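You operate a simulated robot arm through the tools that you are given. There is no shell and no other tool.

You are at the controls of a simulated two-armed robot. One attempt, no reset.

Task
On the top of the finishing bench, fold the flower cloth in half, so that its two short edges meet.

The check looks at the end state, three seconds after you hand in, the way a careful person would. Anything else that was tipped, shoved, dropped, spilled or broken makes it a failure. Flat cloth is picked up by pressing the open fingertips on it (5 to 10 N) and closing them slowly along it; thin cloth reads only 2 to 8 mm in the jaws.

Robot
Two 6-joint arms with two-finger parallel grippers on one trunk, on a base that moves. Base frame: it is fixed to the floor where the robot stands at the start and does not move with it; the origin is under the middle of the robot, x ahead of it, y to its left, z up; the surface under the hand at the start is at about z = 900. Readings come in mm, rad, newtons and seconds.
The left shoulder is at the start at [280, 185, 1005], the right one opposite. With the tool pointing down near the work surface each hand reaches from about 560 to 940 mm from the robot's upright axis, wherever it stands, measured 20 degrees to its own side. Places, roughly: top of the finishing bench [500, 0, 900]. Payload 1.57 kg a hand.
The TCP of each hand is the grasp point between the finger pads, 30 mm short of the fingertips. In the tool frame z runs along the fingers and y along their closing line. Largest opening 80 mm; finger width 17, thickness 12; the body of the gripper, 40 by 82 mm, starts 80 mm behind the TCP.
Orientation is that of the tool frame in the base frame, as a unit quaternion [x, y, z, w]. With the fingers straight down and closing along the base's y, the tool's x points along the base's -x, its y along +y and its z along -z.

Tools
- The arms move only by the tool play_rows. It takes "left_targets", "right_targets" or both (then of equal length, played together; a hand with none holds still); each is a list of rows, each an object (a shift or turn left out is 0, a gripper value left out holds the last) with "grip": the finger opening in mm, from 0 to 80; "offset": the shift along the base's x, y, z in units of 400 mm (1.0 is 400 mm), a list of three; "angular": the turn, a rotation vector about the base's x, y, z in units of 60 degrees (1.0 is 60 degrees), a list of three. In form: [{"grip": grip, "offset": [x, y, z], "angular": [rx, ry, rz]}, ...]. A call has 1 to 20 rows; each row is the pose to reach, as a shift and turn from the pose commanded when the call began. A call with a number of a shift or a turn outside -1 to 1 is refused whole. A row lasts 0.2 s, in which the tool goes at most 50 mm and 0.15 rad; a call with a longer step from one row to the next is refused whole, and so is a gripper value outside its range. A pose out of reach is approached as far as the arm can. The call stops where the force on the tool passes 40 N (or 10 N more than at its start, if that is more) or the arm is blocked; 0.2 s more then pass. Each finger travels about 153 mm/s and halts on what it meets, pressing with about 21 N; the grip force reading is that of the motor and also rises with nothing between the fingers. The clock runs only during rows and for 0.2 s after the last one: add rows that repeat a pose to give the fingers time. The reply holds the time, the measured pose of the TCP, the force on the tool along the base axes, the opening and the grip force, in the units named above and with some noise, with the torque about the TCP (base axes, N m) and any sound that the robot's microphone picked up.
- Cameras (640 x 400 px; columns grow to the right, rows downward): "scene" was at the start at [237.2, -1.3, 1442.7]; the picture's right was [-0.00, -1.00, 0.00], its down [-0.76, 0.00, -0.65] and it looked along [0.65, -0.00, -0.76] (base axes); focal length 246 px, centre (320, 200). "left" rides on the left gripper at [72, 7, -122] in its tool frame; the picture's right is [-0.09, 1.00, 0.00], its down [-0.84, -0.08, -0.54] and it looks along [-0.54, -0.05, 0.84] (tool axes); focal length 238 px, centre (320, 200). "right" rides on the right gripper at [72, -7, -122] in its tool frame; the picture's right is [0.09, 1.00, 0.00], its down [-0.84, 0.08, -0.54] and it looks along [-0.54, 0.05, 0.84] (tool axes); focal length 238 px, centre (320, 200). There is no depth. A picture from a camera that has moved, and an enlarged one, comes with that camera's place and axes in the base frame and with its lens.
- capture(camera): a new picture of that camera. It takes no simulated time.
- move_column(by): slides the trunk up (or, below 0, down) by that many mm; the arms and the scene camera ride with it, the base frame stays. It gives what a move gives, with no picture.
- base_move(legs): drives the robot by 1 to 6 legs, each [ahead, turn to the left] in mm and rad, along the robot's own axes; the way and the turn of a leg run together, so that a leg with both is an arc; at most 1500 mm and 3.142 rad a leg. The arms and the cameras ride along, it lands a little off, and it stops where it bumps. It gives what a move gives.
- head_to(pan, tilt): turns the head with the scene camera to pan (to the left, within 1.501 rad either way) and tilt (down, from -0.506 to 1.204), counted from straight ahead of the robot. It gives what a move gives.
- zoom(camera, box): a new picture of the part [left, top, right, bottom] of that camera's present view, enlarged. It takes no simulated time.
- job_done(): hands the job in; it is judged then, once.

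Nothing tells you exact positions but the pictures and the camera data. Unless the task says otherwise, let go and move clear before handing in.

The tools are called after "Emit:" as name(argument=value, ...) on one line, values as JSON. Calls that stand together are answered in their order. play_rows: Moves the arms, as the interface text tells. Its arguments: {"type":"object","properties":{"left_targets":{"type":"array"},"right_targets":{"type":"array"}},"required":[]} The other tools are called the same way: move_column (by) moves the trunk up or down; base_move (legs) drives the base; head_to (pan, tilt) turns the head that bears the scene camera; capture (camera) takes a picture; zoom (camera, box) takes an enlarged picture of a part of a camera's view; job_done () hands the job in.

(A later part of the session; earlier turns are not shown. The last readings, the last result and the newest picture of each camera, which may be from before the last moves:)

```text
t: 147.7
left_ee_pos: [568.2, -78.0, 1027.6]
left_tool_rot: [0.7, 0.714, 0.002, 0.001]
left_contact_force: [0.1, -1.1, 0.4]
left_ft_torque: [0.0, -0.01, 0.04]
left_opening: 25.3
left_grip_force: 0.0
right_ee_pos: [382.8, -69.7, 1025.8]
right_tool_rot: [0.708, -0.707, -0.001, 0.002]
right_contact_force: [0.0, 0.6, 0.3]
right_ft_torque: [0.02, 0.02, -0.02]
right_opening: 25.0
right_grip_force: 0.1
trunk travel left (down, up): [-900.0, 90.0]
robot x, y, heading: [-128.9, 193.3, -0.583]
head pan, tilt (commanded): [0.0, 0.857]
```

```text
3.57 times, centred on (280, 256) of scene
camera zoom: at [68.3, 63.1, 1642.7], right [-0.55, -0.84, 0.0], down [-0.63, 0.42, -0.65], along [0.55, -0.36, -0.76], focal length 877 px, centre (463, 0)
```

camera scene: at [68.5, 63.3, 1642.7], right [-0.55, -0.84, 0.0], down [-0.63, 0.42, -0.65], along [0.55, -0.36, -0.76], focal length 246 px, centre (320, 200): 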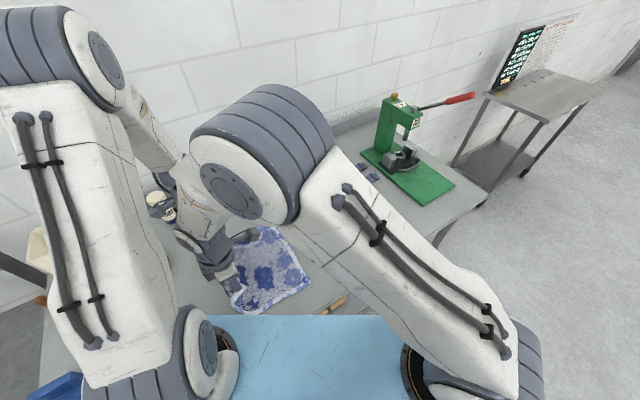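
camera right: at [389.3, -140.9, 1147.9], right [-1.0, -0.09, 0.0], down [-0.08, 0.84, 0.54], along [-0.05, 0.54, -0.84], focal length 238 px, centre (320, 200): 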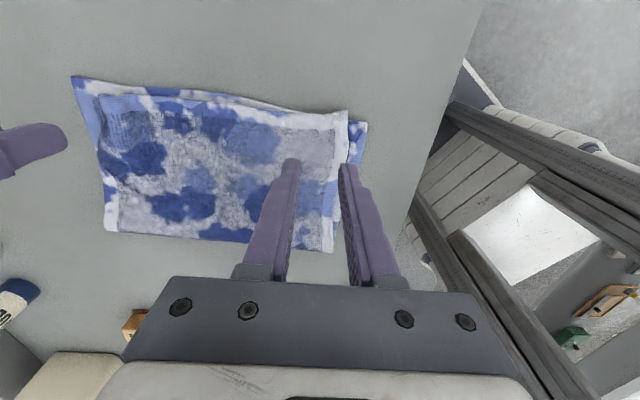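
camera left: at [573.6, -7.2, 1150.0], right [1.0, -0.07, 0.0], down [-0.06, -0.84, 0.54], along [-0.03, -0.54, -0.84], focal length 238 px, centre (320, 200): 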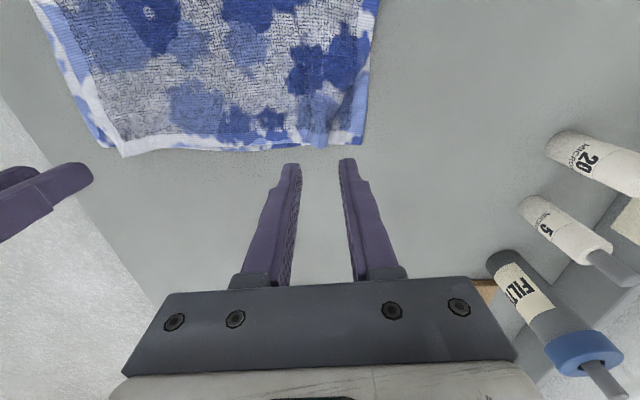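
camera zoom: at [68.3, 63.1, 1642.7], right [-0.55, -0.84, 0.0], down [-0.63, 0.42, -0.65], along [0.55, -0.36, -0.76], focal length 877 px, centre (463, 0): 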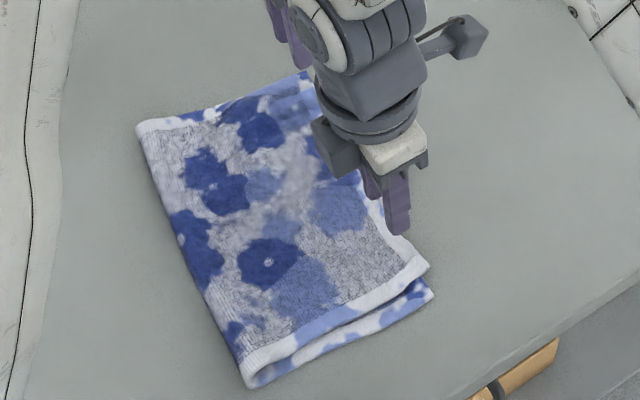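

Released cleanly. I'll move the hands clear and take a full look at the result.

Emit:
play_rows(left_targets=[{"offset": [0, 0.03, 0.08]}, {"offset": [0, 0.1, 0.16]}, {"offset": [0, 0.2, 0.22]}, {"offset": [0, 0.31, 0.25]}, {"offset": [0, 0.42, 0.25]}, {"offset": [0, 0.53, 0.25]}, {"offset": [0, 0.64, 0.25]}, {"offset": [0, 0.72, 0.25]}], right_targets=[{"offset": [0, -0.01, 0.08]}, {"offset": [0, -0.04, 0.16]}, {"offset": [0, -0.1, 0.22]}, {"offset": [0, -0.18, 0.25]}, {"offset": [0, -0.26, 0.25]}, {"offset": [0, -0.34, 0.25]}, {"offset": [0, -0.4, 0.25]}, {"offset": [0, -0.4, 0.25]}])

Emit:
zoom(camera="scene", box=[210, 200, 350, 312])

Emit:
capture(camera="right")

Emit:
capture(camera="left")

```text
t: 149.5
left_ee_pos: [572.2, 207.4, 1128.2]
left_tool_rot: [0.699, 0.715, 0.002, 0.001]
left_contact_force: [-0.2, -0.4, 0.5]
left_ft_torque: [0.05, 0.01, -0.01]
left_opening: 25.1
left_grip_force: 0.0
right_ee_pos: [384.2, -230.1, 1126.9]
right_tool_rot: [0.707, -0.707, -0.001, 0.002]
right_contact_force: [0.5, -0.1, -0.2]
right_ft_torque: [-0.02, 0.01, 0.01]
right_opening: 25.1
right_grip_force: 0.1
trunk travel left (down, up): [-900.0, 90.0]
robot x, y, heading: [-131.3, 193.6, -0.586]
head pan, tilt (commanded): [0.0, 0.857]
```

```text
3.57 times, centred on (280, 256) of scene
camera zoom: at [68.3, 63.0, 1642.7], right [-0.55, -0.84, 0.0], down [-0.63, 0.42, -0.65], along [0.55, -0.36, -0.76], focal length 877 px, centre (463, 0)
```

zoom: 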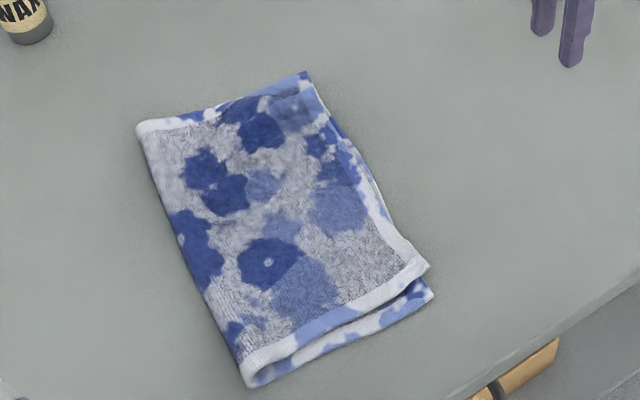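

```text
taken
camera right: at [390.5, -302.3, 1248.4], right [-1.0, -0.09, 0.0], down [-0.08, 0.84, 0.54], along [-0.05, 0.54, -0.84], focal length 238 px, centre (320, 200)
```

right: 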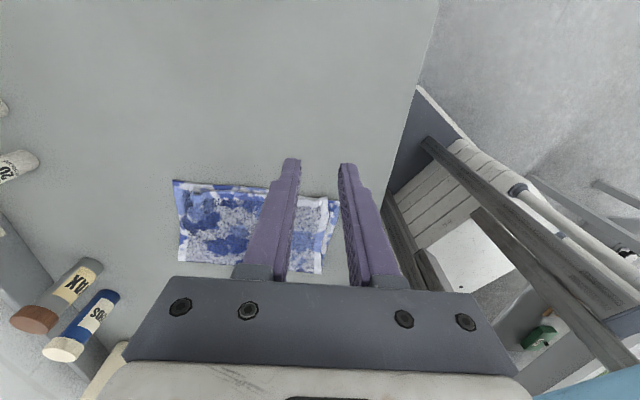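

```text
taken
camera left: at [576.3, 278.2, 1249.4], right [1.0, -0.07, 0.0], down [-0.06, -0.84, 0.54], along [-0.04, -0.54, -0.84], focal length 238 px, centre (320, 200)
```

left: 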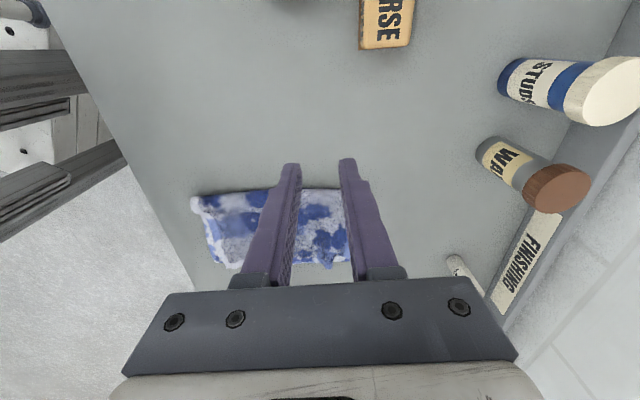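

The edges meet closely now, but the top hem looks slightly bunched along its length: near corner about (358, −91) vs (336, −82), far corner about (606, −96) vs (616, −97). I'll zoom in for detail.

Emit:
zoom(camera="scene", box=[270, 215, 340, 290])

Emit:
zoom(camera="right", box=[150, 160, 380, 290])

```text
5.33 times, centred on (305, 252) of scene
camera zoom: at [68.3, 63.0, 1642.7], right [-0.55, -0.84, 0.0], down [-0.63, 0.42, -0.65], along [0.55, -0.36, -0.76], focal length 1309 px, centre (400, -80)
```

zoom: 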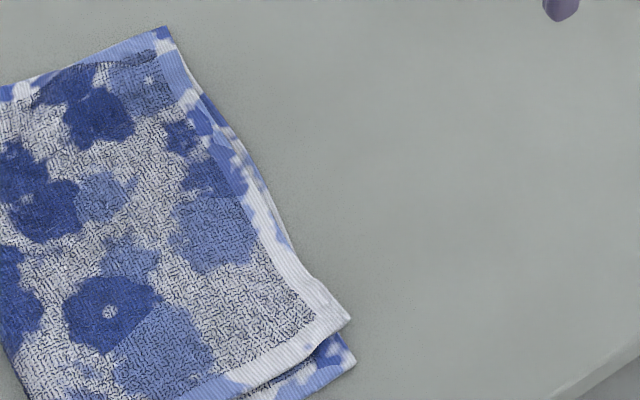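

```text
2.78 times, centred on (265, 225) of right
camera zoom: at [390.5, -302.3, 1248.4], right [-1.0, -0.09, 0.0], down [-0.08, 0.84, 0.54], along [-0.05, 0.54, -0.84], focal length 663 px, centre (473, 130)
```

zoom: 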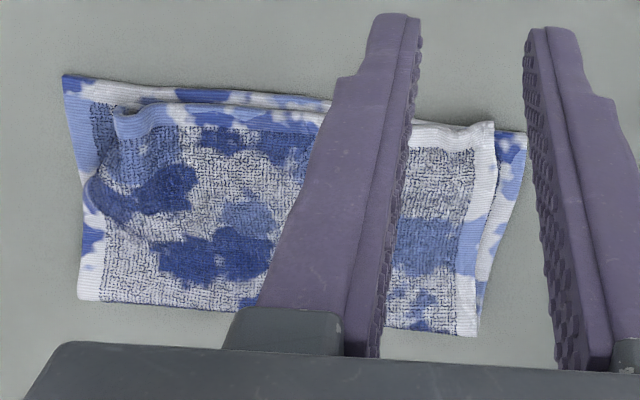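

Emit:
play_rows(right_targets=[{"offset": [-0.08, 0, 0]}, {"offset": [-0.16, 0, 0]}, {"offset": [-0.24, 0.03, -0.03]}, {"offset": [-0.28, 0.06, -0.06]}])

Emit:
capture(camera="right")

Emit:
zoom(camera="right", box=[0, 120, 280, 290])

```text
t: 150.5
left_ee_pos: [571.0, 206.5, 1127.8]
left_tool_rot: [0.699, 0.715, 0.002, 0.001]
left_contact_force: [1.4, 0.6, -0.7]
left_ft_torque: [0.03, 0.0, 0.03]
left_opening: 25.0
left_grip_force: 0.1
right_ee_pos: [273.0, -205.2, 1100.6]
right_tool_rot: [-0.707, 0.707, 0.001, -0.001]
right_contact_force: [0.8, 0.5, 0.1]
right_ft_torque: [0.0, -0.01, -0.02]
right_opening: 25.0
right_grip_force: 0.1
trunk travel left (down, up): [-900.0, 90.0]
robot x, y, heading: [-124.9, 195.6, -0.578]
head pan, tilt (commanded): [0.0, 0.857]
```

```text
taken
camera right: at [279.5, -277.2, 1223.4], right [-1.0, -0.09, 0.0], down [-0.08, 0.84, 0.54], along [-0.05, 0.54, -0.84], focal length 238 px, centre (320, 200)
```

right: 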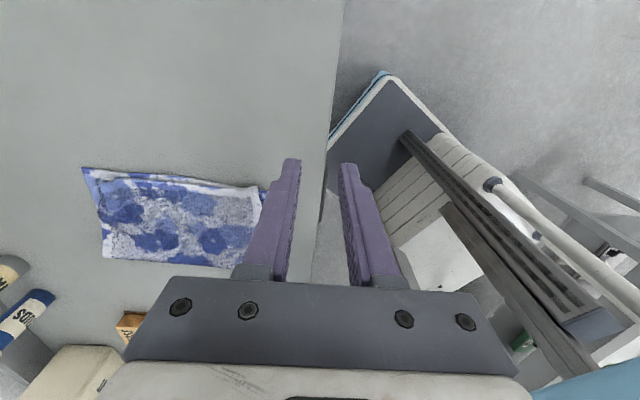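

```text
2.29 times, centred on (140, 205) of right
camera zoom: at [279.5, -277.2, 1223.4], right [-1.0, -0.09, 0.0], down [-0.08, 0.84, 0.54], along [-0.05, 0.54, -0.84], focal length 545 px, centre (731, 189)
```

zoom: 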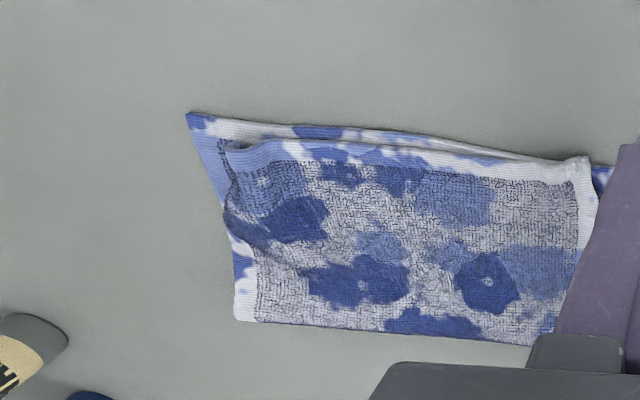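

I can see the top far corner at about (588, −76), short of the lower corner (616, −97), because the hem stayed bunched after release. I'll press lightly on both ends of the hem and draw them apart to spread it flat.

Emit:
play_rows(left_targets=[{"offset": [0, -0.1, 0], "grip": 10}, {"offset": [0, -0.2, 0]}, {"offset": [0, -0.3, 0]}, {"offset": [0, -0.4, -0.05]}, {"offset": [0, -0.5, -0.1]}, {"offset": [0, -0.6, -0.16]}, {"offset": [0, -0.68, -0.25]}, {"offset": [0, -0.715, -0.35]}, {"offset": [0, -0.715, -0.43]}, {"offset": [0, -0.715, -0.45]}], right_targets=[{"offset": [0.05, 0.02, 0], "grip": 10}, {"offset": [0.1, 0.05, 0]}, {"offset": [0.15, 0.08, 0]}, {"offset": [0.2, 0.13, -0.02]}, {"offset": [0.24, 0.18, -0.06]}, {"offset": [0.255, 0.24, -0.12]}, {"offset": [0.255, 0.3, -0.2]}, {"offset": [0.255, 0.31, -0.29]}, {"offset": [0.255, 0.31, -0.36]}, {"offset": [0.255, 0.31, -0.38]}])

Emit:
capture(camera="right")

Emit:
capture(camera="left")

```text
t: 152.7
left_ee_pos: [569.1, -79.7, 947.5]
left_tool_rot: [0.699, 0.715, 0.0, 0.001]
left_contact_force: [-0.8, -0.8, 1.1]
left_ft_torque: [0.02, 0.01, -0.01]
left_opening: 10.3
left_grip_force: 0.1
right_ee_pos: [373.3, -81.4, 952.3]
right_tool_rot: [-0.707, 0.707, 0.001, -0.002]
right_contact_force: [1.5, 0.1, -1.2]
right_ft_torque: [0.02, -0.02, -0.01]
right_opening: 10.3
right_grip_force: 0.1
trunk travel left (down, up): [-900.0, 90.0]
robot x, y, heading: [-127.7, 197.1, -0.583]
head pan, tilt (commanded): [0.0, 0.857]
```

```text
taken
camera right: at [379.6, -152.8, 1073.0], right [-1.0, -0.09, 0.0], down [-0.08, 0.84, 0.54], along [-0.05, 0.54, -0.84], focal length 238 px, centre (320, 200)
```

right: 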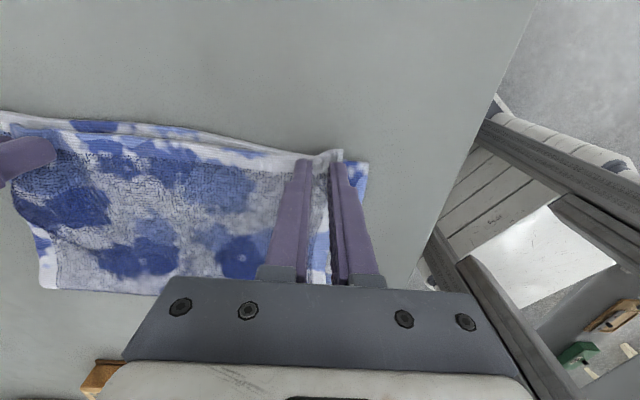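

```text
taken
camera left: at [573.5, -7.7, 1069.8], right [1.0, -0.07, 0.0], down [-0.06, -0.84, 0.54], along [-0.03, -0.54, -0.84], focal length 238 px, centre (320, 200)
```

left: 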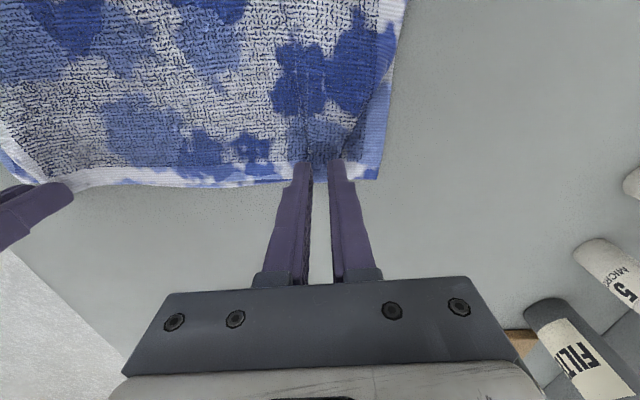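

Emit:
zoom(camera="left", box=[230, 90, 420, 210])

Emit:
zoom(camera="right", box=[230, 110, 420, 230])

```text
3.33 times, centred on (325, 150) of left
camera zoom: at [573.5, -7.7, 1069.8], right [1.0, -0.07, 0.0], down [-0.06, -0.84, 0.54], along [-0.03, -0.54, -0.84], focal length 794 px, centre (303, 367)
```

zoom: 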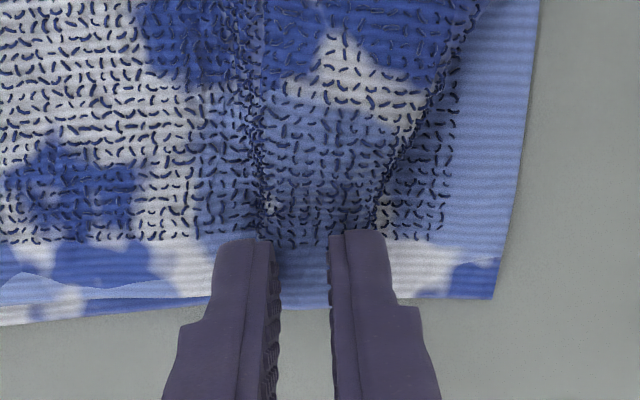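

```text
3.33 times, centred on (325, 170) of right
camera zoom: at [379.6, -152.8, 1073.0], right [-1.0, -0.09, 0.0], down [-0.08, 0.84, 0.54], along [-0.05, 0.54, -0.84], focal length 794 px, centre (303, 300)
```

zoom: 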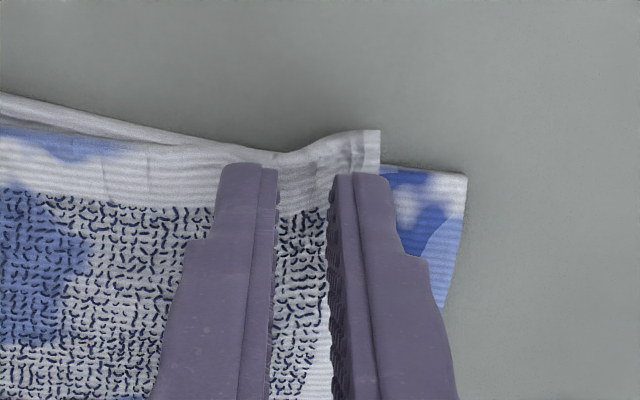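

Emit:
play_rows(left_targets=[{"offset": [0, 0, -0.01]}, {"offset": [0, 0, -0.018]}, {"offset": [0, 0, -0.018]}], right_targets=[{"offset": [0, 0, -0.015]}, {"offset": [0, 0, -0.03]}, {"offset": [0, 0, -0.03]}])

```text
t: 153.5
left_ee_pos: [568.6, -79.3, 940.7]
left_tool_rot: [0.699, 0.715, 0.001, 0.001]
left_contact_force: [-0.4, -0.1, 2.1]
left_ft_torque: [-0.01, 0.02, 0.02]
left_opening: 9.6
left_grip_force: 0.1
right_ee_pos: [373.3, -79.2, 940.0]
right_tool_rot: [-0.706, 0.708, 0.001, -0.001]
right_contact_force: [-0.4, -0.4, 0.6]
right_ft_torque: [0.02, -0.01, -0.01]
right_opening: 10.0
right_grip_force: 0.0
trunk travel left (down, up): [-900.0, 90.0]
robot x, y, heading: [-127.6, 194.0, -0.585]
head pan, tilt (commanded): [0.0, 0.857]
```

Emit:
play_rows(left_targets=[{"offset": [0, 0, -0.004]}, {"offset": [0, 0, -0.006]}, {"offset": [0, 0, -0.006]}], right_targets=[{"offset": [0, 0, -0.005]}, {"offset": [0, 0, -0.0085]}, {"offset": [0, 0, -0.0085]}])

```text
t: 154.3
left_ee_pos: [569.8, -79.5, 938.7]
left_tool_rot: [0.699, 0.715, 0.002, 0.001]
left_contact_force: [0.4, -0.8, 6.7]
left_ft_torque: [-0.01, -0.03, 0.01]
left_opening: 9.7
left_grip_force: 0.2
right_ee_pos: [373.4, -79.4, 935.7]
right_tool_rot: [0.707, -0.707, -0.001, 0.001]
right_contact_force: [-0.3, 2.3, 6.8]
right_ft_torque: [0.1, -0.02, -0.02]
right_opening: 9.6
right_grip_force: 0.1
trunk travel left (down, up): [-900.0, 90.0]
robot x, y, heading: [-130.9, 199.5, -0.581]
head pan, tilt (commanded): [0.0, 0.857]
```

Both hands are pressing at about 7 N. Now I'm drawing them slowly apart along the hem.

Emit:
play_rows(left_targets=[{"offset": [0.01, -0.004, 0]}, {"offset": [0.02, -0.008, 0]}, {"offset": [0.03, -0.012, 0]}, {"offset": [0.04, -0.016, 0]}, {"offset": [0.05, -0.02, 0]}, {"offset": [0.06, -0.025, 0]}, {"offset": [0.065, -0.03, 0]}], right_targets=[{"offset": [-0.008, 0, 0]}, {"offset": [-0.016, 0, 0]}, {"offset": [-0.024, 0.002, 0]}, {"offset": [-0.032, 0.004, 0]}, {"offset": [-0.04, 0.006, 0]}, {"offset": [-0.046, 0.008, 0]}, {"offset": [-0.05, 0.01, 0]}])

Emit:
capture(camera="right")

Emit:
capture(camera="left")

```text
t: 155.9
left_ee_pos: [595.5, -89.9, 938.8]
left_tool_rot: [0.699, 0.715, 0.002, 0.002]
left_contact_force: [-0.1, -0.2, -0.3]
left_ft_torque: [0.04, -0.04, -0.03]
left_opening: 10.0
left_grip_force: 0.1
right_ee_pos: [351.3, -76.9, 935.0]
right_tool_rot: [-0.707, 0.707, 0.002, -0.003]
right_contact_force: [3.8, -1.5, 16.7]
right_ft_torque: [0.02, -0.19, -0.02]
right_opening: 10.5
right_grip_force: 0.1
trunk travel left (down, up): [-900.0, 90.0]
robot x, y, heading: [-129.1, 195.0, -0.58]
head pan, tilt (commanded): [0.0, 0.857]
```

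```text
taken
camera right: at [358.3, -148.0, 1056.9], right [-1.0, -0.09, 0.01], down [-0.07, 0.84, 0.54], along [-0.06, 0.54, -0.84], focal length 238 px, centre (320, 200)
```

right: 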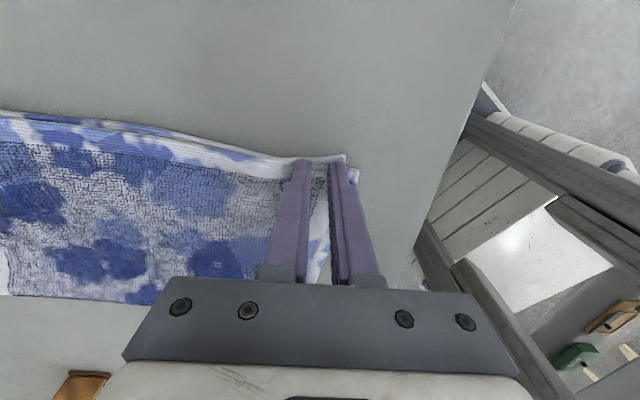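

```text
taken
camera left: at [600.1, -19.3, 1059.7], right [1.0, -0.07, 0.0], down [-0.06, -0.84, 0.54], along [-0.03, -0.54, -0.84], focal length 238 px, centre (320, 200)
```

left: 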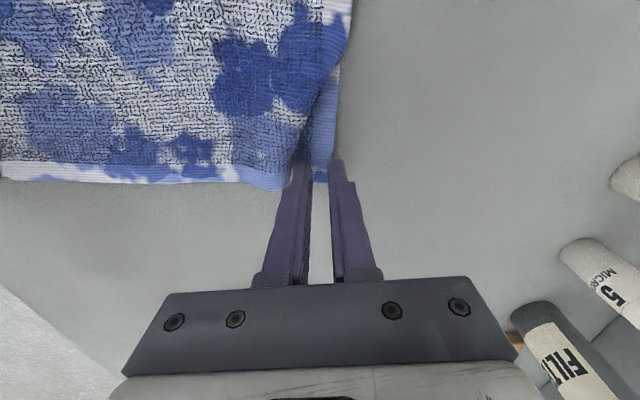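

That seems to have spread it. I'll lift both hands and look.

Emit:
play_rows(left_targets=[{"offset": [0, 0, 0.08]}, {"offset": [0, 0.03, 0.18]}, {"offset": [0, 0.1, 0.27]}, {"offset": [0, 0.2, 0.33]}, {"offset": [0, 0.3, 0.38]}, {"offset": [0, 0.4, 0.4]}, {"offset": [0, 0.5, 0.4]}], right_targets=[{"offset": [0, 0, 0.08]}, {"offset": [0, -0.03, 0.18]}, {"offset": [-0.03, -0.1, 0.26]}, {"offset": [-0.07, -0.18, 0.32]}, {"offset": [-0.12, -0.25, 0.37]}, {"offset": [-0.18, -0.3, 0.4]}, {"offset": [-0.24, -0.32, 0.4]}])

Emit:
zoom(camera="scene", box=[210, 200, 350, 312])

Emit:
zoom(camera="right", box=[0, 120, 280, 290])

```text
t: 157.5
left_ee_pos: [594.4, 109.7, 1095.9]
left_tool_rot: [0.699, 0.715, 0.002, 0.0]
left_contact_force: [-0.4, -0.8, 0.5]
left_ft_torque: [-0.02, -0.03, 0.01]
left_opening: 10.1
left_grip_force: 0.0
right_ee_pos: [256.7, -203.6, 1095.0]
right_tool_rot: [-0.707, 0.707, 0.001, -0.002]
right_contact_force: [0.7, 0.6, -0.3]
right_ft_torque: [-0.01, 0.01, -0.01]
right_opening: 10.1
right_grip_force: 0.0
trunk travel left (down, up): [-900.0, 90.0]
robot x, y, heading: [-128.7, 194.6, -0.578]
head pan, tilt (commanded): [0.0, 0.857]
```

```text
3.57 times, centred on (280, 256) of scene
camera zoom: at [68.3, 63.0, 1642.7], right [-0.55, -0.84, 0.0], down [-0.63, 0.42, -0.65], along [0.55, -0.36, -0.76], focal length 877 px, centre (463, 0)
```

zoom: 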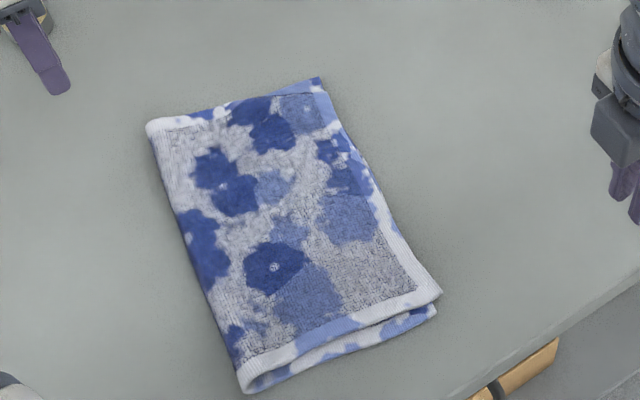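

```text
2.29 times, centred on (140, 205) of right
camera zoom: at [262.5, -275.6, 1217.5], right [-1.0, -0.09, 0.0], down [-0.08, 0.84, 0.54], along [-0.05, 0.54, -0.84], focal length 545 px, centre (731, 189)
```

zoom: 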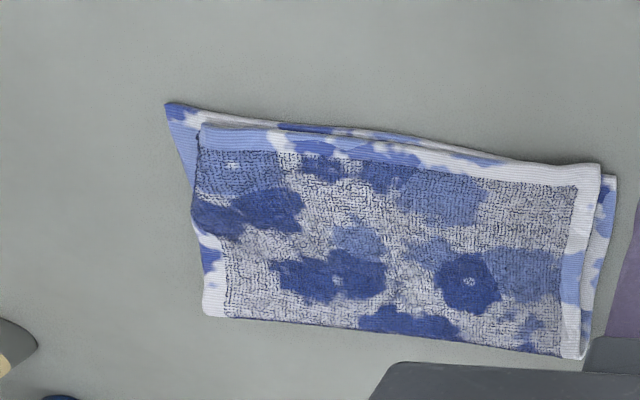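

Much better: the near corner is now at (331, −89) vs (322, −76) below. The far corner is still about 21 mm short at (582, −94) vs (603, −105), so I'll hold the near side with the right hand and draw the far corner out with the left.

Emit:
play_rows(left_targets=[{"offset": [0, -0.1, 0]}, {"offset": [-0.02, -0.2, 0]}, {"offset": [-0.04, -0.3, -0.05]}, {"offset": [-0.06, -0.38, -0.12]}, {"offset": [-0.08, -0.44, -0.2]}, {"offset": [-0.08, -0.48, -0.29]}, {"offset": [-0.08, -0.48, -0.36]}, {"offset": [-0.08, -0.48, -0.38]}], right_targets=[{"offset": [0.06, 0.05, 0]}, {"offset": [0.12, 0.1, 0]}, {"offset": [0.18, 0.16, -0.04]}, {"offset": [0.22, 0.23, -0.1]}, {"offset": [0.24, 0.3, -0.18]}, {"offset": [0.24, 0.345, -0.27]}, {"offset": [0.24, 0.345, -0.36]}, {"offset": [0.24, 0.345, -0.388]}])

Emit:
zoom(camera="left", box=[230, 90, 420, 210])

Emit:
zoom(camera="right", box=[230, 110, 420, 230])

```text
t: 159.3
left_ee_pos: [562.9, -82.4, 943.3]
left_tool_rot: [0.7, 0.715, 0.002, 0.0]
left_contact_force: [-0.4, -1.0, 0.7]
left_ft_torque: [-0.01, 0.04, -0.01]
left_opening: 10.2
left_grip_force: 0.0
right_ee_pos: [353.2, -68.5, 941.6]
right_tool_rot: [-0.707, 0.707, 0.001, -0.002]
right_contact_force: [0.0, -1.0, 0.0]
right_ft_torque: [0.05, -0.02, -0.01]
right_opening: 9.7
right_grip_force: 0.1
trunk travel left (down, up): [-900.0, 90.0]
robot x, y, heading: [-129.0, 195.9, -0.577]
head pan, tilt (commanded): [0.0, 0.857]
```

```text
3.33 times, centred on (325, 150) of left
camera zoom: at [567.4, -11.3, 1066.0], right [1.0, -0.07, 0.0], down [-0.06, -0.84, 0.54], along [-0.03, -0.54, -0.84], focal length 794 px, centre (303, 367)
```

zoom: 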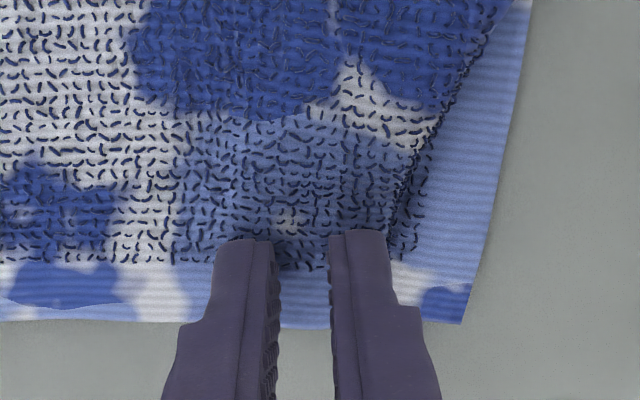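

```text
3.33 times, centred on (325, 170) of right
camera zoom: at [359.9, -139.7, 1063.1], right [-1.0, -0.09, 0.0], down [-0.08, 0.84, 0.54], along [-0.05, 0.54, -0.84], focal length 794 px, centre (303, 300)
```

zoom: 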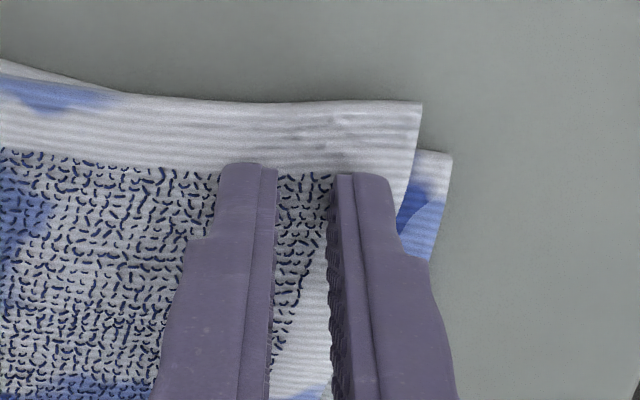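

I can see the problem: at the far corner the top layer's edge band is tucked underneath itself. I'll pinch the hem a bit inboard of that corner, lift so the tucked part springs out, and lay it down again, holding the near side with the right hand.

Emit:
play_rows(left_targets=[{"offset": [-0.03, 0, 0.03], "grip": 20}, {"offset": [-0.07, 0, 0.03], "grip": 32}, {"offset": [-0.1, 0, 0.02], "grip": 32}, {"offset": [-0.1, 0, 0.005], "grip": 32}, {"offset": [-0.1, 0, -0.003], "grip": 32}], right_targets=[{"offset": [0, 0, -0.005]}, {"offset": [0, 0, -0.01]}, {"offset": [0, 0, -0.014]}, {"offset": [0, 0, -0.017]}, {"offset": [0, 0, -0.017]}])

Emit:
zoom(camera="left", box=[230, 90, 420, 210])

```text
t: 160.5
left_ee_pos: [522.6, -82.0, 945.0]
left_tool_rot: [0.699, 0.715, 0.001, 0.002]
left_contact_force: [0.2, -0.4, -0.6]
left_ft_torque: [0.0, 0.01, 0.0]
left_opening: 32.1
left_grip_force: 0.1
right_ee_pos: [354.3, -66.8, 935.9]
right_tool_rot: [0.707, -0.707, 0.0, 0.002]
right_contact_force: [-6.1, -2.4, 31.4]
right_ft_torque: [-0.06, 0.1, 0.01]
right_opening: 9.6
right_grip_force: 0.0
trunk travel left (down, up): [-900.0, 90.0]
robot x, y, heading: [-126.7, 195.8, -0.58]
head pan, tilt (commanded): [0.0, 0.857]
```

```text
3.33 times, centred on (325, 150) of left
camera zoom: at [527.7, -10.5, 1066.4], right [1.0, -0.07, 0.0], down [-0.06, -0.84, 0.54], along [-0.03, -0.54, -0.84], focal length 794 px, centre (303, 367)
```

zoom: 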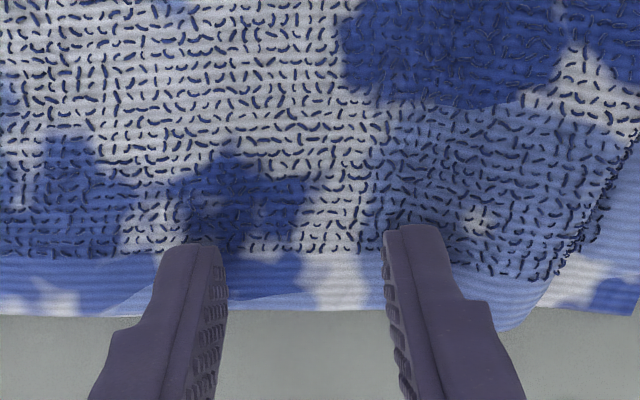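

Emit:
play_rows(left_targets=[{"offset": [0, 0, -0.008]}, {"offset": [0, 0, -0.014]}, {"offset": [0, 0, -0.018]}, {"offset": [0, 0, -0.018]}], right_targets=[{"offset": [0, 0, 0.002]}, {"offset": [0, 0, 0.005]}, {"offset": [0, 0, 0.005]}, {"offset": [0, 0, 0.005]}])

```text
t: 161.5
left_ee_pos: [522.2, -82.2, 937.7]
left_tool_rot: [0.699, 0.715, 0.001, 0.002]
left_contact_force: [0.8, 2.0, 6.1]
left_ft_torque: [0.06, -0.07, 0.04]
left_opening: 32.5
left_grip_force: 0.2
right_ee_pos: [354.5, -66.5, 935.0]
right_tool_rot: [0.707, -0.707, 0.0, 0.001]
right_contact_force: [-0.8, -6.4, 21.8]
right_ft_torque: [-0.17, 0.01, 0.02]
right_opening: 9.8
right_grip_force: 0.0
trunk travel left (down, up): [-900.0, 90.0]
robot x, y, heading: [-128.3, 194.7, -0.582]
head pan, tilt (commanded): [0.0, 0.857]
```

Emit:
play_rows(left_targets=[{"grip": 30}, {"grip": 28}, {"grip": 26}, {"grip": 24}, {"grip": 22}, {"grip": 20}, {"grip": 18}, {"grip": 16}, {"grip": 14}, {"grip": 12}, {"grip": 10}, {"grip": 8}, {"grip": 6}, {"grip": 4}, {"grip": 2}, {"grip": 0}, {"grip": 0}, {"grip": 0}], right_targets=[{"offset": [0, 0, 0.002]}, {"offset": [0, 0, 0.002]}, {"offset": [0, 0, 0.002]}, {"offset": [0, 0, 0.002]}, {"offset": [0, 0, 0.002]}, {"offset": [0, 0, 0.002]}, {"offset": [0, 0, 0.002]}, {"offset": [0, 0, 0.002]}, {"offset": [0, 0, 0.002]}, {"offset": [0, 0, 0.002]}, {"offset": [0, 0, 0.002]}, {"offset": [0, 0, 0.002]}, {"offset": [0, 0, 0.002]}, {"offset": [0, 0, 0.002]}, {"offset": [0, 0, 0.002]}, {"offset": [0, 0, 0.002]}, {"offset": [0, 0, 0.002]}, {"offset": [0, 0, 0.002]}])

Emit:
capture(camera="left")

Emit:
zoom(camera="left", box=[230, 90, 420, 210])

```text
t: 165.3
left_ee_pos: [521.9, -82.5, 936.6]
left_tool_rot: [0.699, 0.715, 0.002, 0.001]
left_contact_force: [-3.7, -0.7, 9.2]
left_ft_torque: [0.01, 0.1, -0.03]
left_opening: 3.5
left_grip_force: 21.2
right_ee_pos: [352.7, -65.5, 935.6]
right_tool_rot: [-0.707, 0.707, 0.0, -0.001]
right_contact_force: [5.2, -1.5, 15.7]
right_ft_torque: [-0.08, -0.17, -0.03]
right_opening: 10.1
right_grip_force: 0.0
trunk travel left (down, up): [-900.0, 90.0]
robot x, y, heading: [-128.9, 192.0, -0.58]
head pan, tilt (commanded): [0.0, 0.857]
```

```text
taken
camera left: at [527.4, -11.2, 1059.1], right [1.0, -0.07, 0.0], down [-0.06, -0.84, 0.54], along [-0.03, -0.54, -0.84], focal length 238 px, centre (320, 200)
```

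left: 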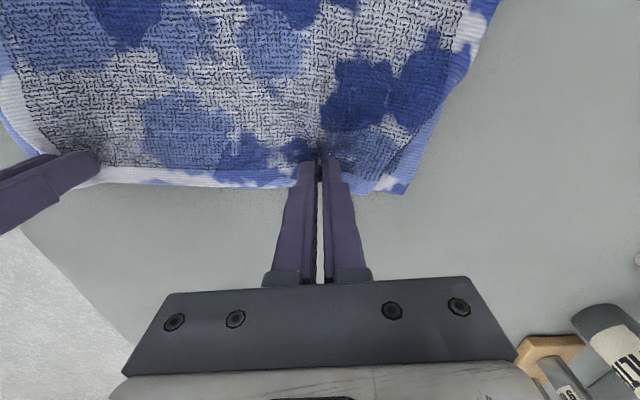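

```text
3.33 times, centred on (325, 150) of left
camera zoom: at [527.4, -11.2, 1059.1], right [1.0, -0.07, 0.0], down [-0.06, -0.84, 0.54], along [-0.03, -0.54, -0.84], focal length 794 px, centre (303, 367)
```

zoom: 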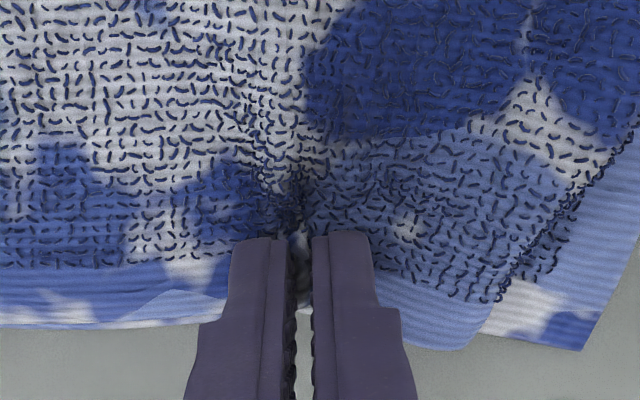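

Pinched at 3.5 mm, consistent with a single layer. I'm lifting to let the tucked corner open.

Emit:
play_rows(left_targets=[{"offset": [0, 0, 0.03]}, {"offset": [0, 0.01, 0.07]}, {"offset": [0, 0.02, 0.11]}, {"offset": [0, 0.03, 0.15]}, {"offset": [0, 0.04, 0.19]}, {"offset": [0, 0.05, 0.22]}, {"offset": [0, 0.05, 0.22]}, {"offset": [0, 0.05, 0.22]}])

Emit:
capture(camera="left")

Emit:
capture(camera="right")

Emit:
zoom(camera="scene", box=[210, 200, 350, 312])

```text
t: 167.1
left_ee_pos: [521.3, -61.4, 1024.4]
left_tool_rot: [0.699, 0.715, 0.002, 0.0]
left_contact_force: [-14.1, -0.5, -8.8]
left_ft_torque: [0.04, 0.44, -0.05]
left_opening: 3.5
left_grip_force: 21.2
right_ee_pos: [354.1, -64.5, 936.1]
right_tool_rot: [0.707, -0.707, 0.001, 0.001]
right_contact_force: [11.4, 1.3, 20.3]
right_ft_torque: [0.01, -0.49, 0.05]
right_opening: 9.9
right_grip_force: 0.0
trunk travel left (down, up): [-900.0, 90.0]
robot x, y, heading: [-124.7, 197.1, -0.584]
head pan, tilt (commanded): [0.0, 0.857]
```

```text
taken
camera left: at [526.5, 9.1, 1146.2], right [1.0, -0.07, 0.0], down [-0.06, -0.84, 0.54], along [-0.04, -0.54, -0.84], focal length 238 px, centre (320, 200)
```

left: 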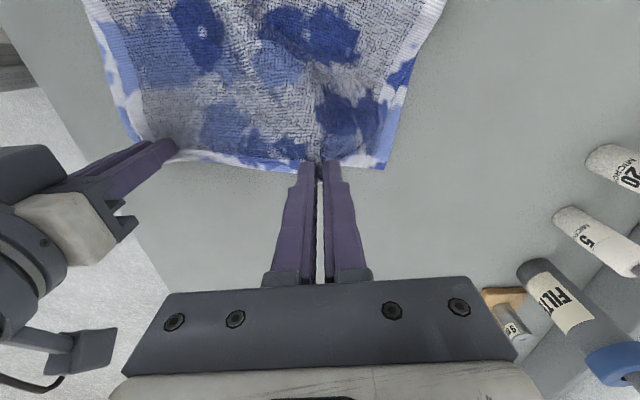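

```text
taken
camera right: at [360.3, -137.8, 1057.4], right [-1.0, -0.09, 0.0], down [-0.08, 0.84, 0.54], along [-0.05, 0.54, -0.84], focal length 238 px, centre (320, 200)
```

right: 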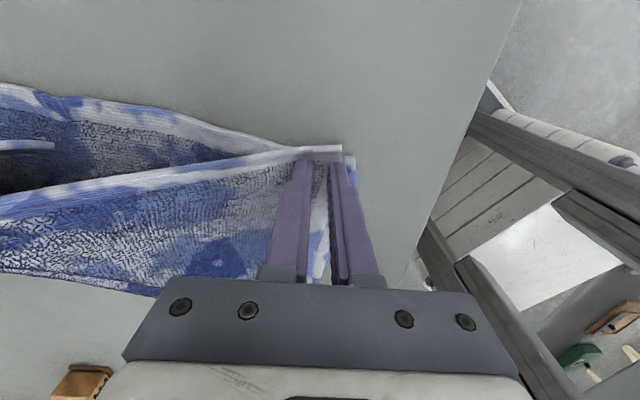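

```text
3.57 times, centred on (280, 256) of scene
camera zoom: at [67.8, 63.3, 1642.8], right [-0.55, -0.84, 0.0], down [-0.63, 0.42, -0.66], along [0.55, -0.36, -0.76], focal length 877 px, centre (463, 0)
```

zoom: 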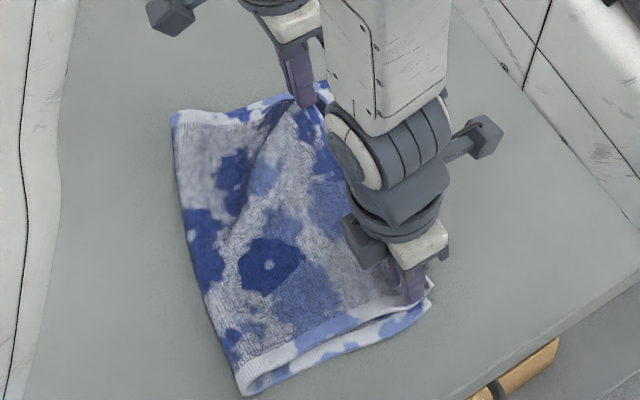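

Emit:
play_rows(left_targets=[{"offset": [-0.02, 0.01, -0.02]}, {"offset": [-0.04, 0.03, -0.05]}, {"offset": [-0.05, 0.04, -0.07]}, {"offset": [-0.05, 0.04, -0.07]}])

Emit:
zoom(camera="left", box=[230, 60, 450, 200])

Emit:
zoom(camera="right", box=[0, 60, 260, 230])

```text
t: 168.1
left_ee_pos: [503.5, -46.8, 997.9]
left_tool_rot: [0.699, 0.715, 0.001, 0.002]
left_contact_force: [-0.5, -0.8, 0.5]
left_ft_torque: [-0.01, -0.01, 0.0]
left_opening: 3.0
left_grip_force: 21.1
right_ee_pos: [352.0, -66.2, 934.9]
right_tool_rot: [0.708, -0.707, -0.002, 0.003]
right_contact_force: [1.6, 1.7, 20.9]
right_ft_torque: [0.05, -0.09, -0.03]
right_opening: 9.6
right_grip_force: 0.1
trunk travel left (down, up): [-900.0, 90.0]
robot x, y, heading: [-131.1, 196.1, -0.583]
head pan, tilt (commanded): [0.0, 0.857]
```

```text
2.86 times, centred on (340, 130) of left
camera zoom: at [508.2, 23.9, 1119.9], right [1.0, -0.07, 0.0], down [-0.06, -0.84, 0.54], along [-0.03, -0.54, -0.84], focal length 681 px, centre (263, 400)
```

zoom: 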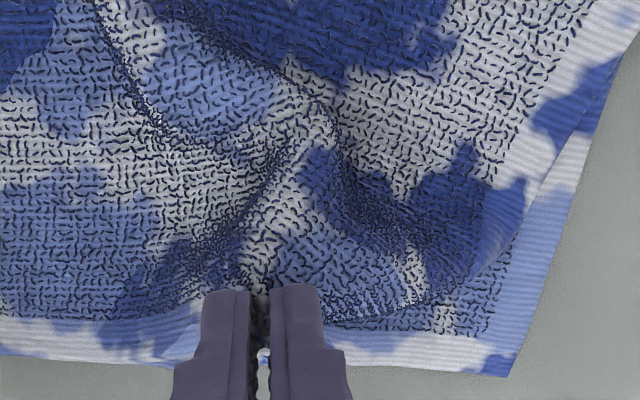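

```text
2.35 times, centred on (130, 145) of right
camera zoom: at [359.0, -138.0, 1057.0], right [-1.0, -0.09, 0.01], down [-0.07, 0.84, 0.54], along [-0.06, 0.54, -0.84], focal length 561 px, centre (767, 329)
```

zoom: 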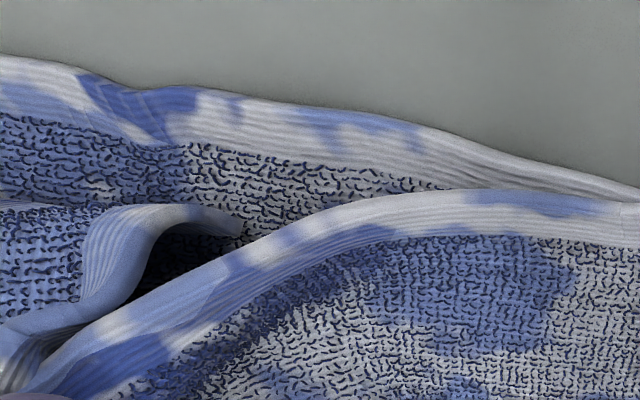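

I can see it now: the far corner tip is folded under, pointing back toward me. I'll lift the right hand away and raise the left hand high so the tucked corner hangs free and unfolds.

Emit:
play_rows(left_targets=[{"offset": [0, 0.01, 0.04]}, {"offset": [0, 0.03, 0.08]}, {"offset": [0, 0.06, 0.12]}, {"offset": [0, 0.09, 0.16]}, {"offset": [0, 0.13, 0.19]}, {"offset": [0, 0.17, 0.2]}, {"offset": [0, 0.2, 0.2]}, {"offset": [0, 0.2, 0.2]}], right_targets=[{"offset": [0, 0, 0.03]}, {"offset": [0, 0, 0.1]}, {"offset": [-0.02, -0.04, 0.18]}, {"offset": [-0.06, -0.1, 0.25]}, {"offset": [-0.1, -0.16, 0.3]}, {"offset": [-0.14, -0.22, 0.34]}, {"offset": [-0.18, -0.28, 0.36]}, {"offset": [-0.2, -0.32, 0.36]}])

Emit:
capture(camera="left")

Emit:
capture(camera="right")

Emit:
zoom(camera="scene", box=[210, 180, 370, 312])

```text
t: 169.9
left_ee_pos: [502.4, 33.3, 1077.4]
left_tool_rot: [0.699, 0.715, 0.0, 0.002]
left_contact_force: [0.0, -0.2, -1.6]
left_ft_torque: [-0.02, -0.03, -0.02]
left_opening: 3.0
left_grip_force: 20.5
right_ee_pos: [271.8, -194.7, 1081.4]
right_tool_rot: [-0.707, 0.707, 0.001, -0.002]
right_contact_force: [0.0, -0.3, -0.2]
right_ft_torque: [0.03, 0.02, 0.02]
right_opening: 10.2
right_grip_force: 0.0
trunk travel left (down, up): [-900.0, 90.0]
robot x, y, heading: [-128.4, 193.2, -0.581]
head pan, tilt (commanded): [0.0, 0.857]
```

```text
taken
camera left: at [507.5, 104.0, 1198.6], right [1.0, -0.07, 0.0], down [-0.06, -0.84, 0.54], along [-0.03, -0.54, -0.84], focal length 238 px, centre (320, 200)
```

left: 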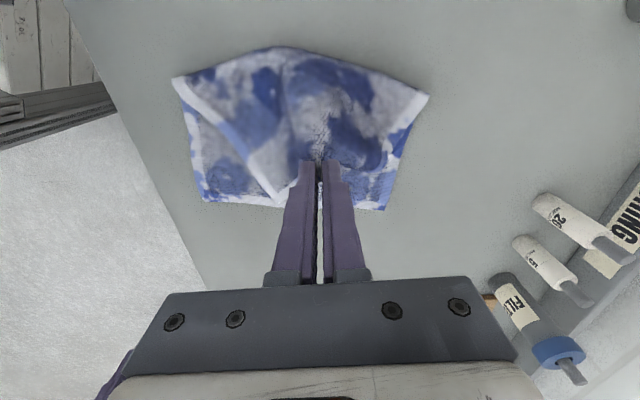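

```text
taken
camera right: at [278.4, -266.3, 1202.3], right [-1.0, -0.09, 0.01], down [-0.08, 0.84, 0.54], along [-0.05, 0.54, -0.84], focal length 238 px, centre (320, 200)
```

right: 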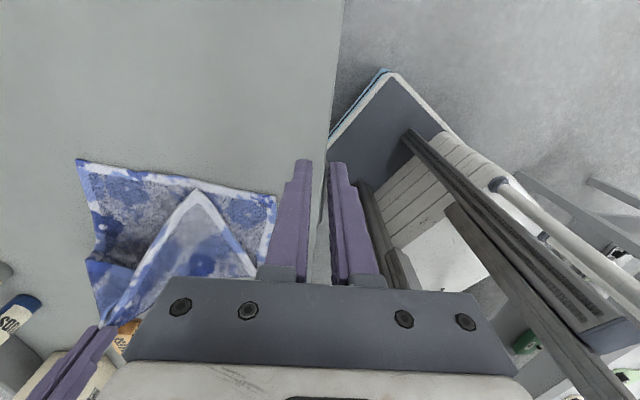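

```text
3.03 times, centred on (290, 246) of scene
camera zoom: at [68.2, 63.1, 1642.7], right [-0.55, -0.84, 0.0], down [-0.63, 0.42, -0.65], along [0.55, -0.36, -0.76], focal length 744 px, centre (411, 61)
```

zoom: 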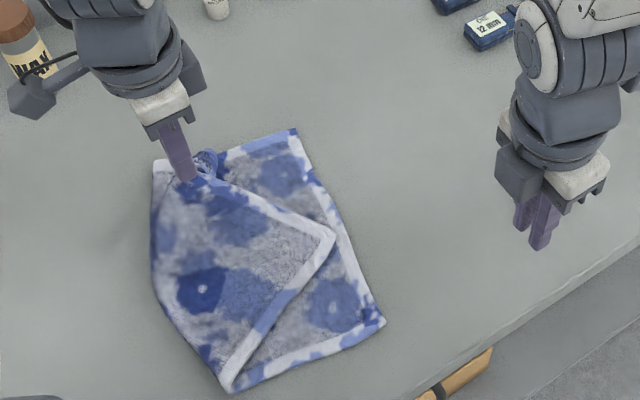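

Emit:
zoom(camera="left", box=[160, 30, 450, 220])

Emit:
zoom(camera="right", box=[50, 140, 300, 340])

```text
2.11 times, centred on (305, 125) of left
camera zoom: at [507.5, 104.0, 1198.6], right [1.0, -0.07, 0.0], down [-0.06, -0.84, 0.54], along [-0.03, -0.54, -0.84], focal length 502 px, centre (352, 358)
```

zoom: 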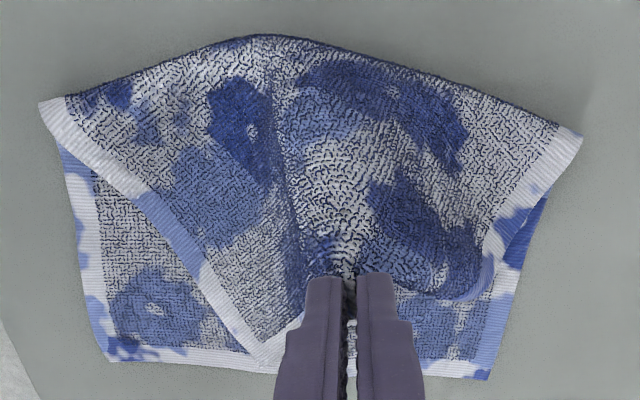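

```text
2.00 times, centred on (175, 240) of right
camera zoom: at [278.4, -266.3, 1202.3], right [-1.0, -0.09, 0.01], down [-0.08, 0.84, 0.54], along [-0.05, 0.54, -0.84], focal length 477 px, centre (610, 120)
```

zoom: 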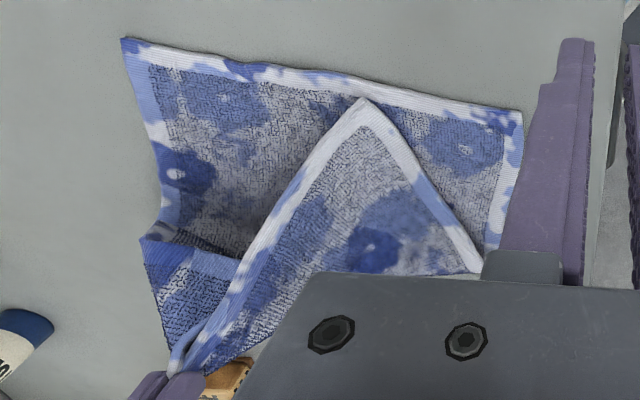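

The corner tip now hangs free below the left hand. I'll carry it over so the tip touches down on the lower far corner (about (591, −112)), then lay the hem back toward the near side.

Emit:
play_rows(left_targets=[{"offset": [0.03, -0.06, 0.0]}, {"offset": [0.07, -0.13, 0.0]}, {"offset": [0.12, -0.2, 0.0]}, {"offset": [0.17, -0.27, 0.0]}, {"offset": [0.21, -0.31, -0.02]}, {"offset": [0.2275, -0.3275, -0.06]}, {"offset": [0.2275, -0.3275, -0.1]}, {"offset": [0.2275, -0.3275, -0.12]}, {"offset": [0.2275, -0.3275, -0.12]}])

Emit:
capture(camera="left")

Emit:
zoom(camera="right", box=[50, 140, 300, 340])

Emit:
zoom(camera="scene", box=[210, 180, 370, 312])

```text
t: 171.9
left_ee_pos: [597.4, -99.5, 1029.2]
left_tool_rot: [0.699, 0.715, 0.002, 0.001]
left_contact_force: [0.0, 0.3, 0.2]
left_ft_torque: [-0.01, -0.03, 0.0]
left_opening: 2.9
left_grip_force: 21.1
right_ee_pos: [271.8, -194.2, 1081.0]
right_tool_rot: [-0.707, 0.707, 0.001, -0.002]
right_contact_force: [-0.2, 1.3, -0.4]
right_ft_torque: [-0.02, 0.01, 0.04]
right_opening: 10.1
right_grip_force: 0.0
trunk travel left (down, up): [-900.0, 90.0]
robot x, y, heading: [-131.2, 195.6, -0.581]
head pan, tilt (commanded): [0.0, 0.857]
```

```text
taken
camera left: at [601.4, -28.2, 1150.6], right [1.0, -0.07, 0.0], down [-0.06, -0.84, 0.54], along [-0.03, -0.54, -0.84], focal length 238 px, centre (320, 200)
```

left: 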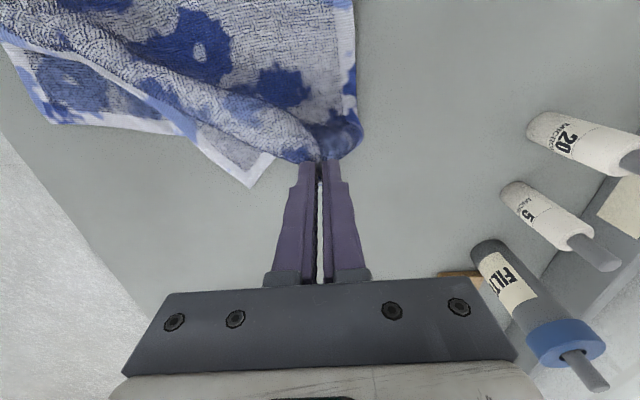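

```text
2.00 times, centred on (175, 240) of right
camera zoom: at [278.8, -266.3, 1202.3], right [-1.0, -0.09, 0.0], down [-0.08, 0.84, 0.54], along [-0.05, 0.54, -0.84], focal length 477 px, centre (610, 120)
```

zoom: 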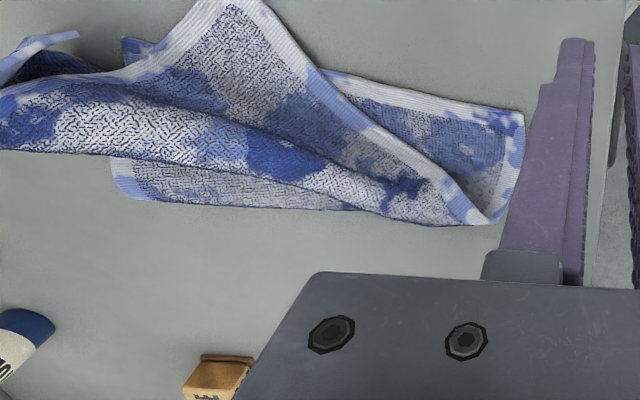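

```text
3.03 times, centred on (290, 246) of scene
camera zoom: at [68.3, 62.9, 1642.7], right [-0.55, -0.84, 0.0], down [-0.63, 0.42, -0.65], along [0.55, -0.36, -0.76], focal length 744 px, centre (411, 61)
```

zoom: 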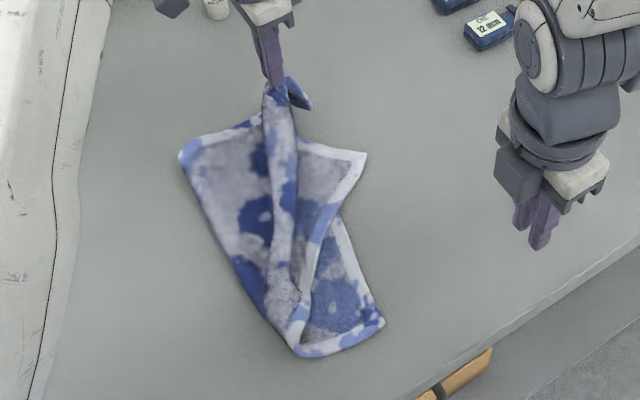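

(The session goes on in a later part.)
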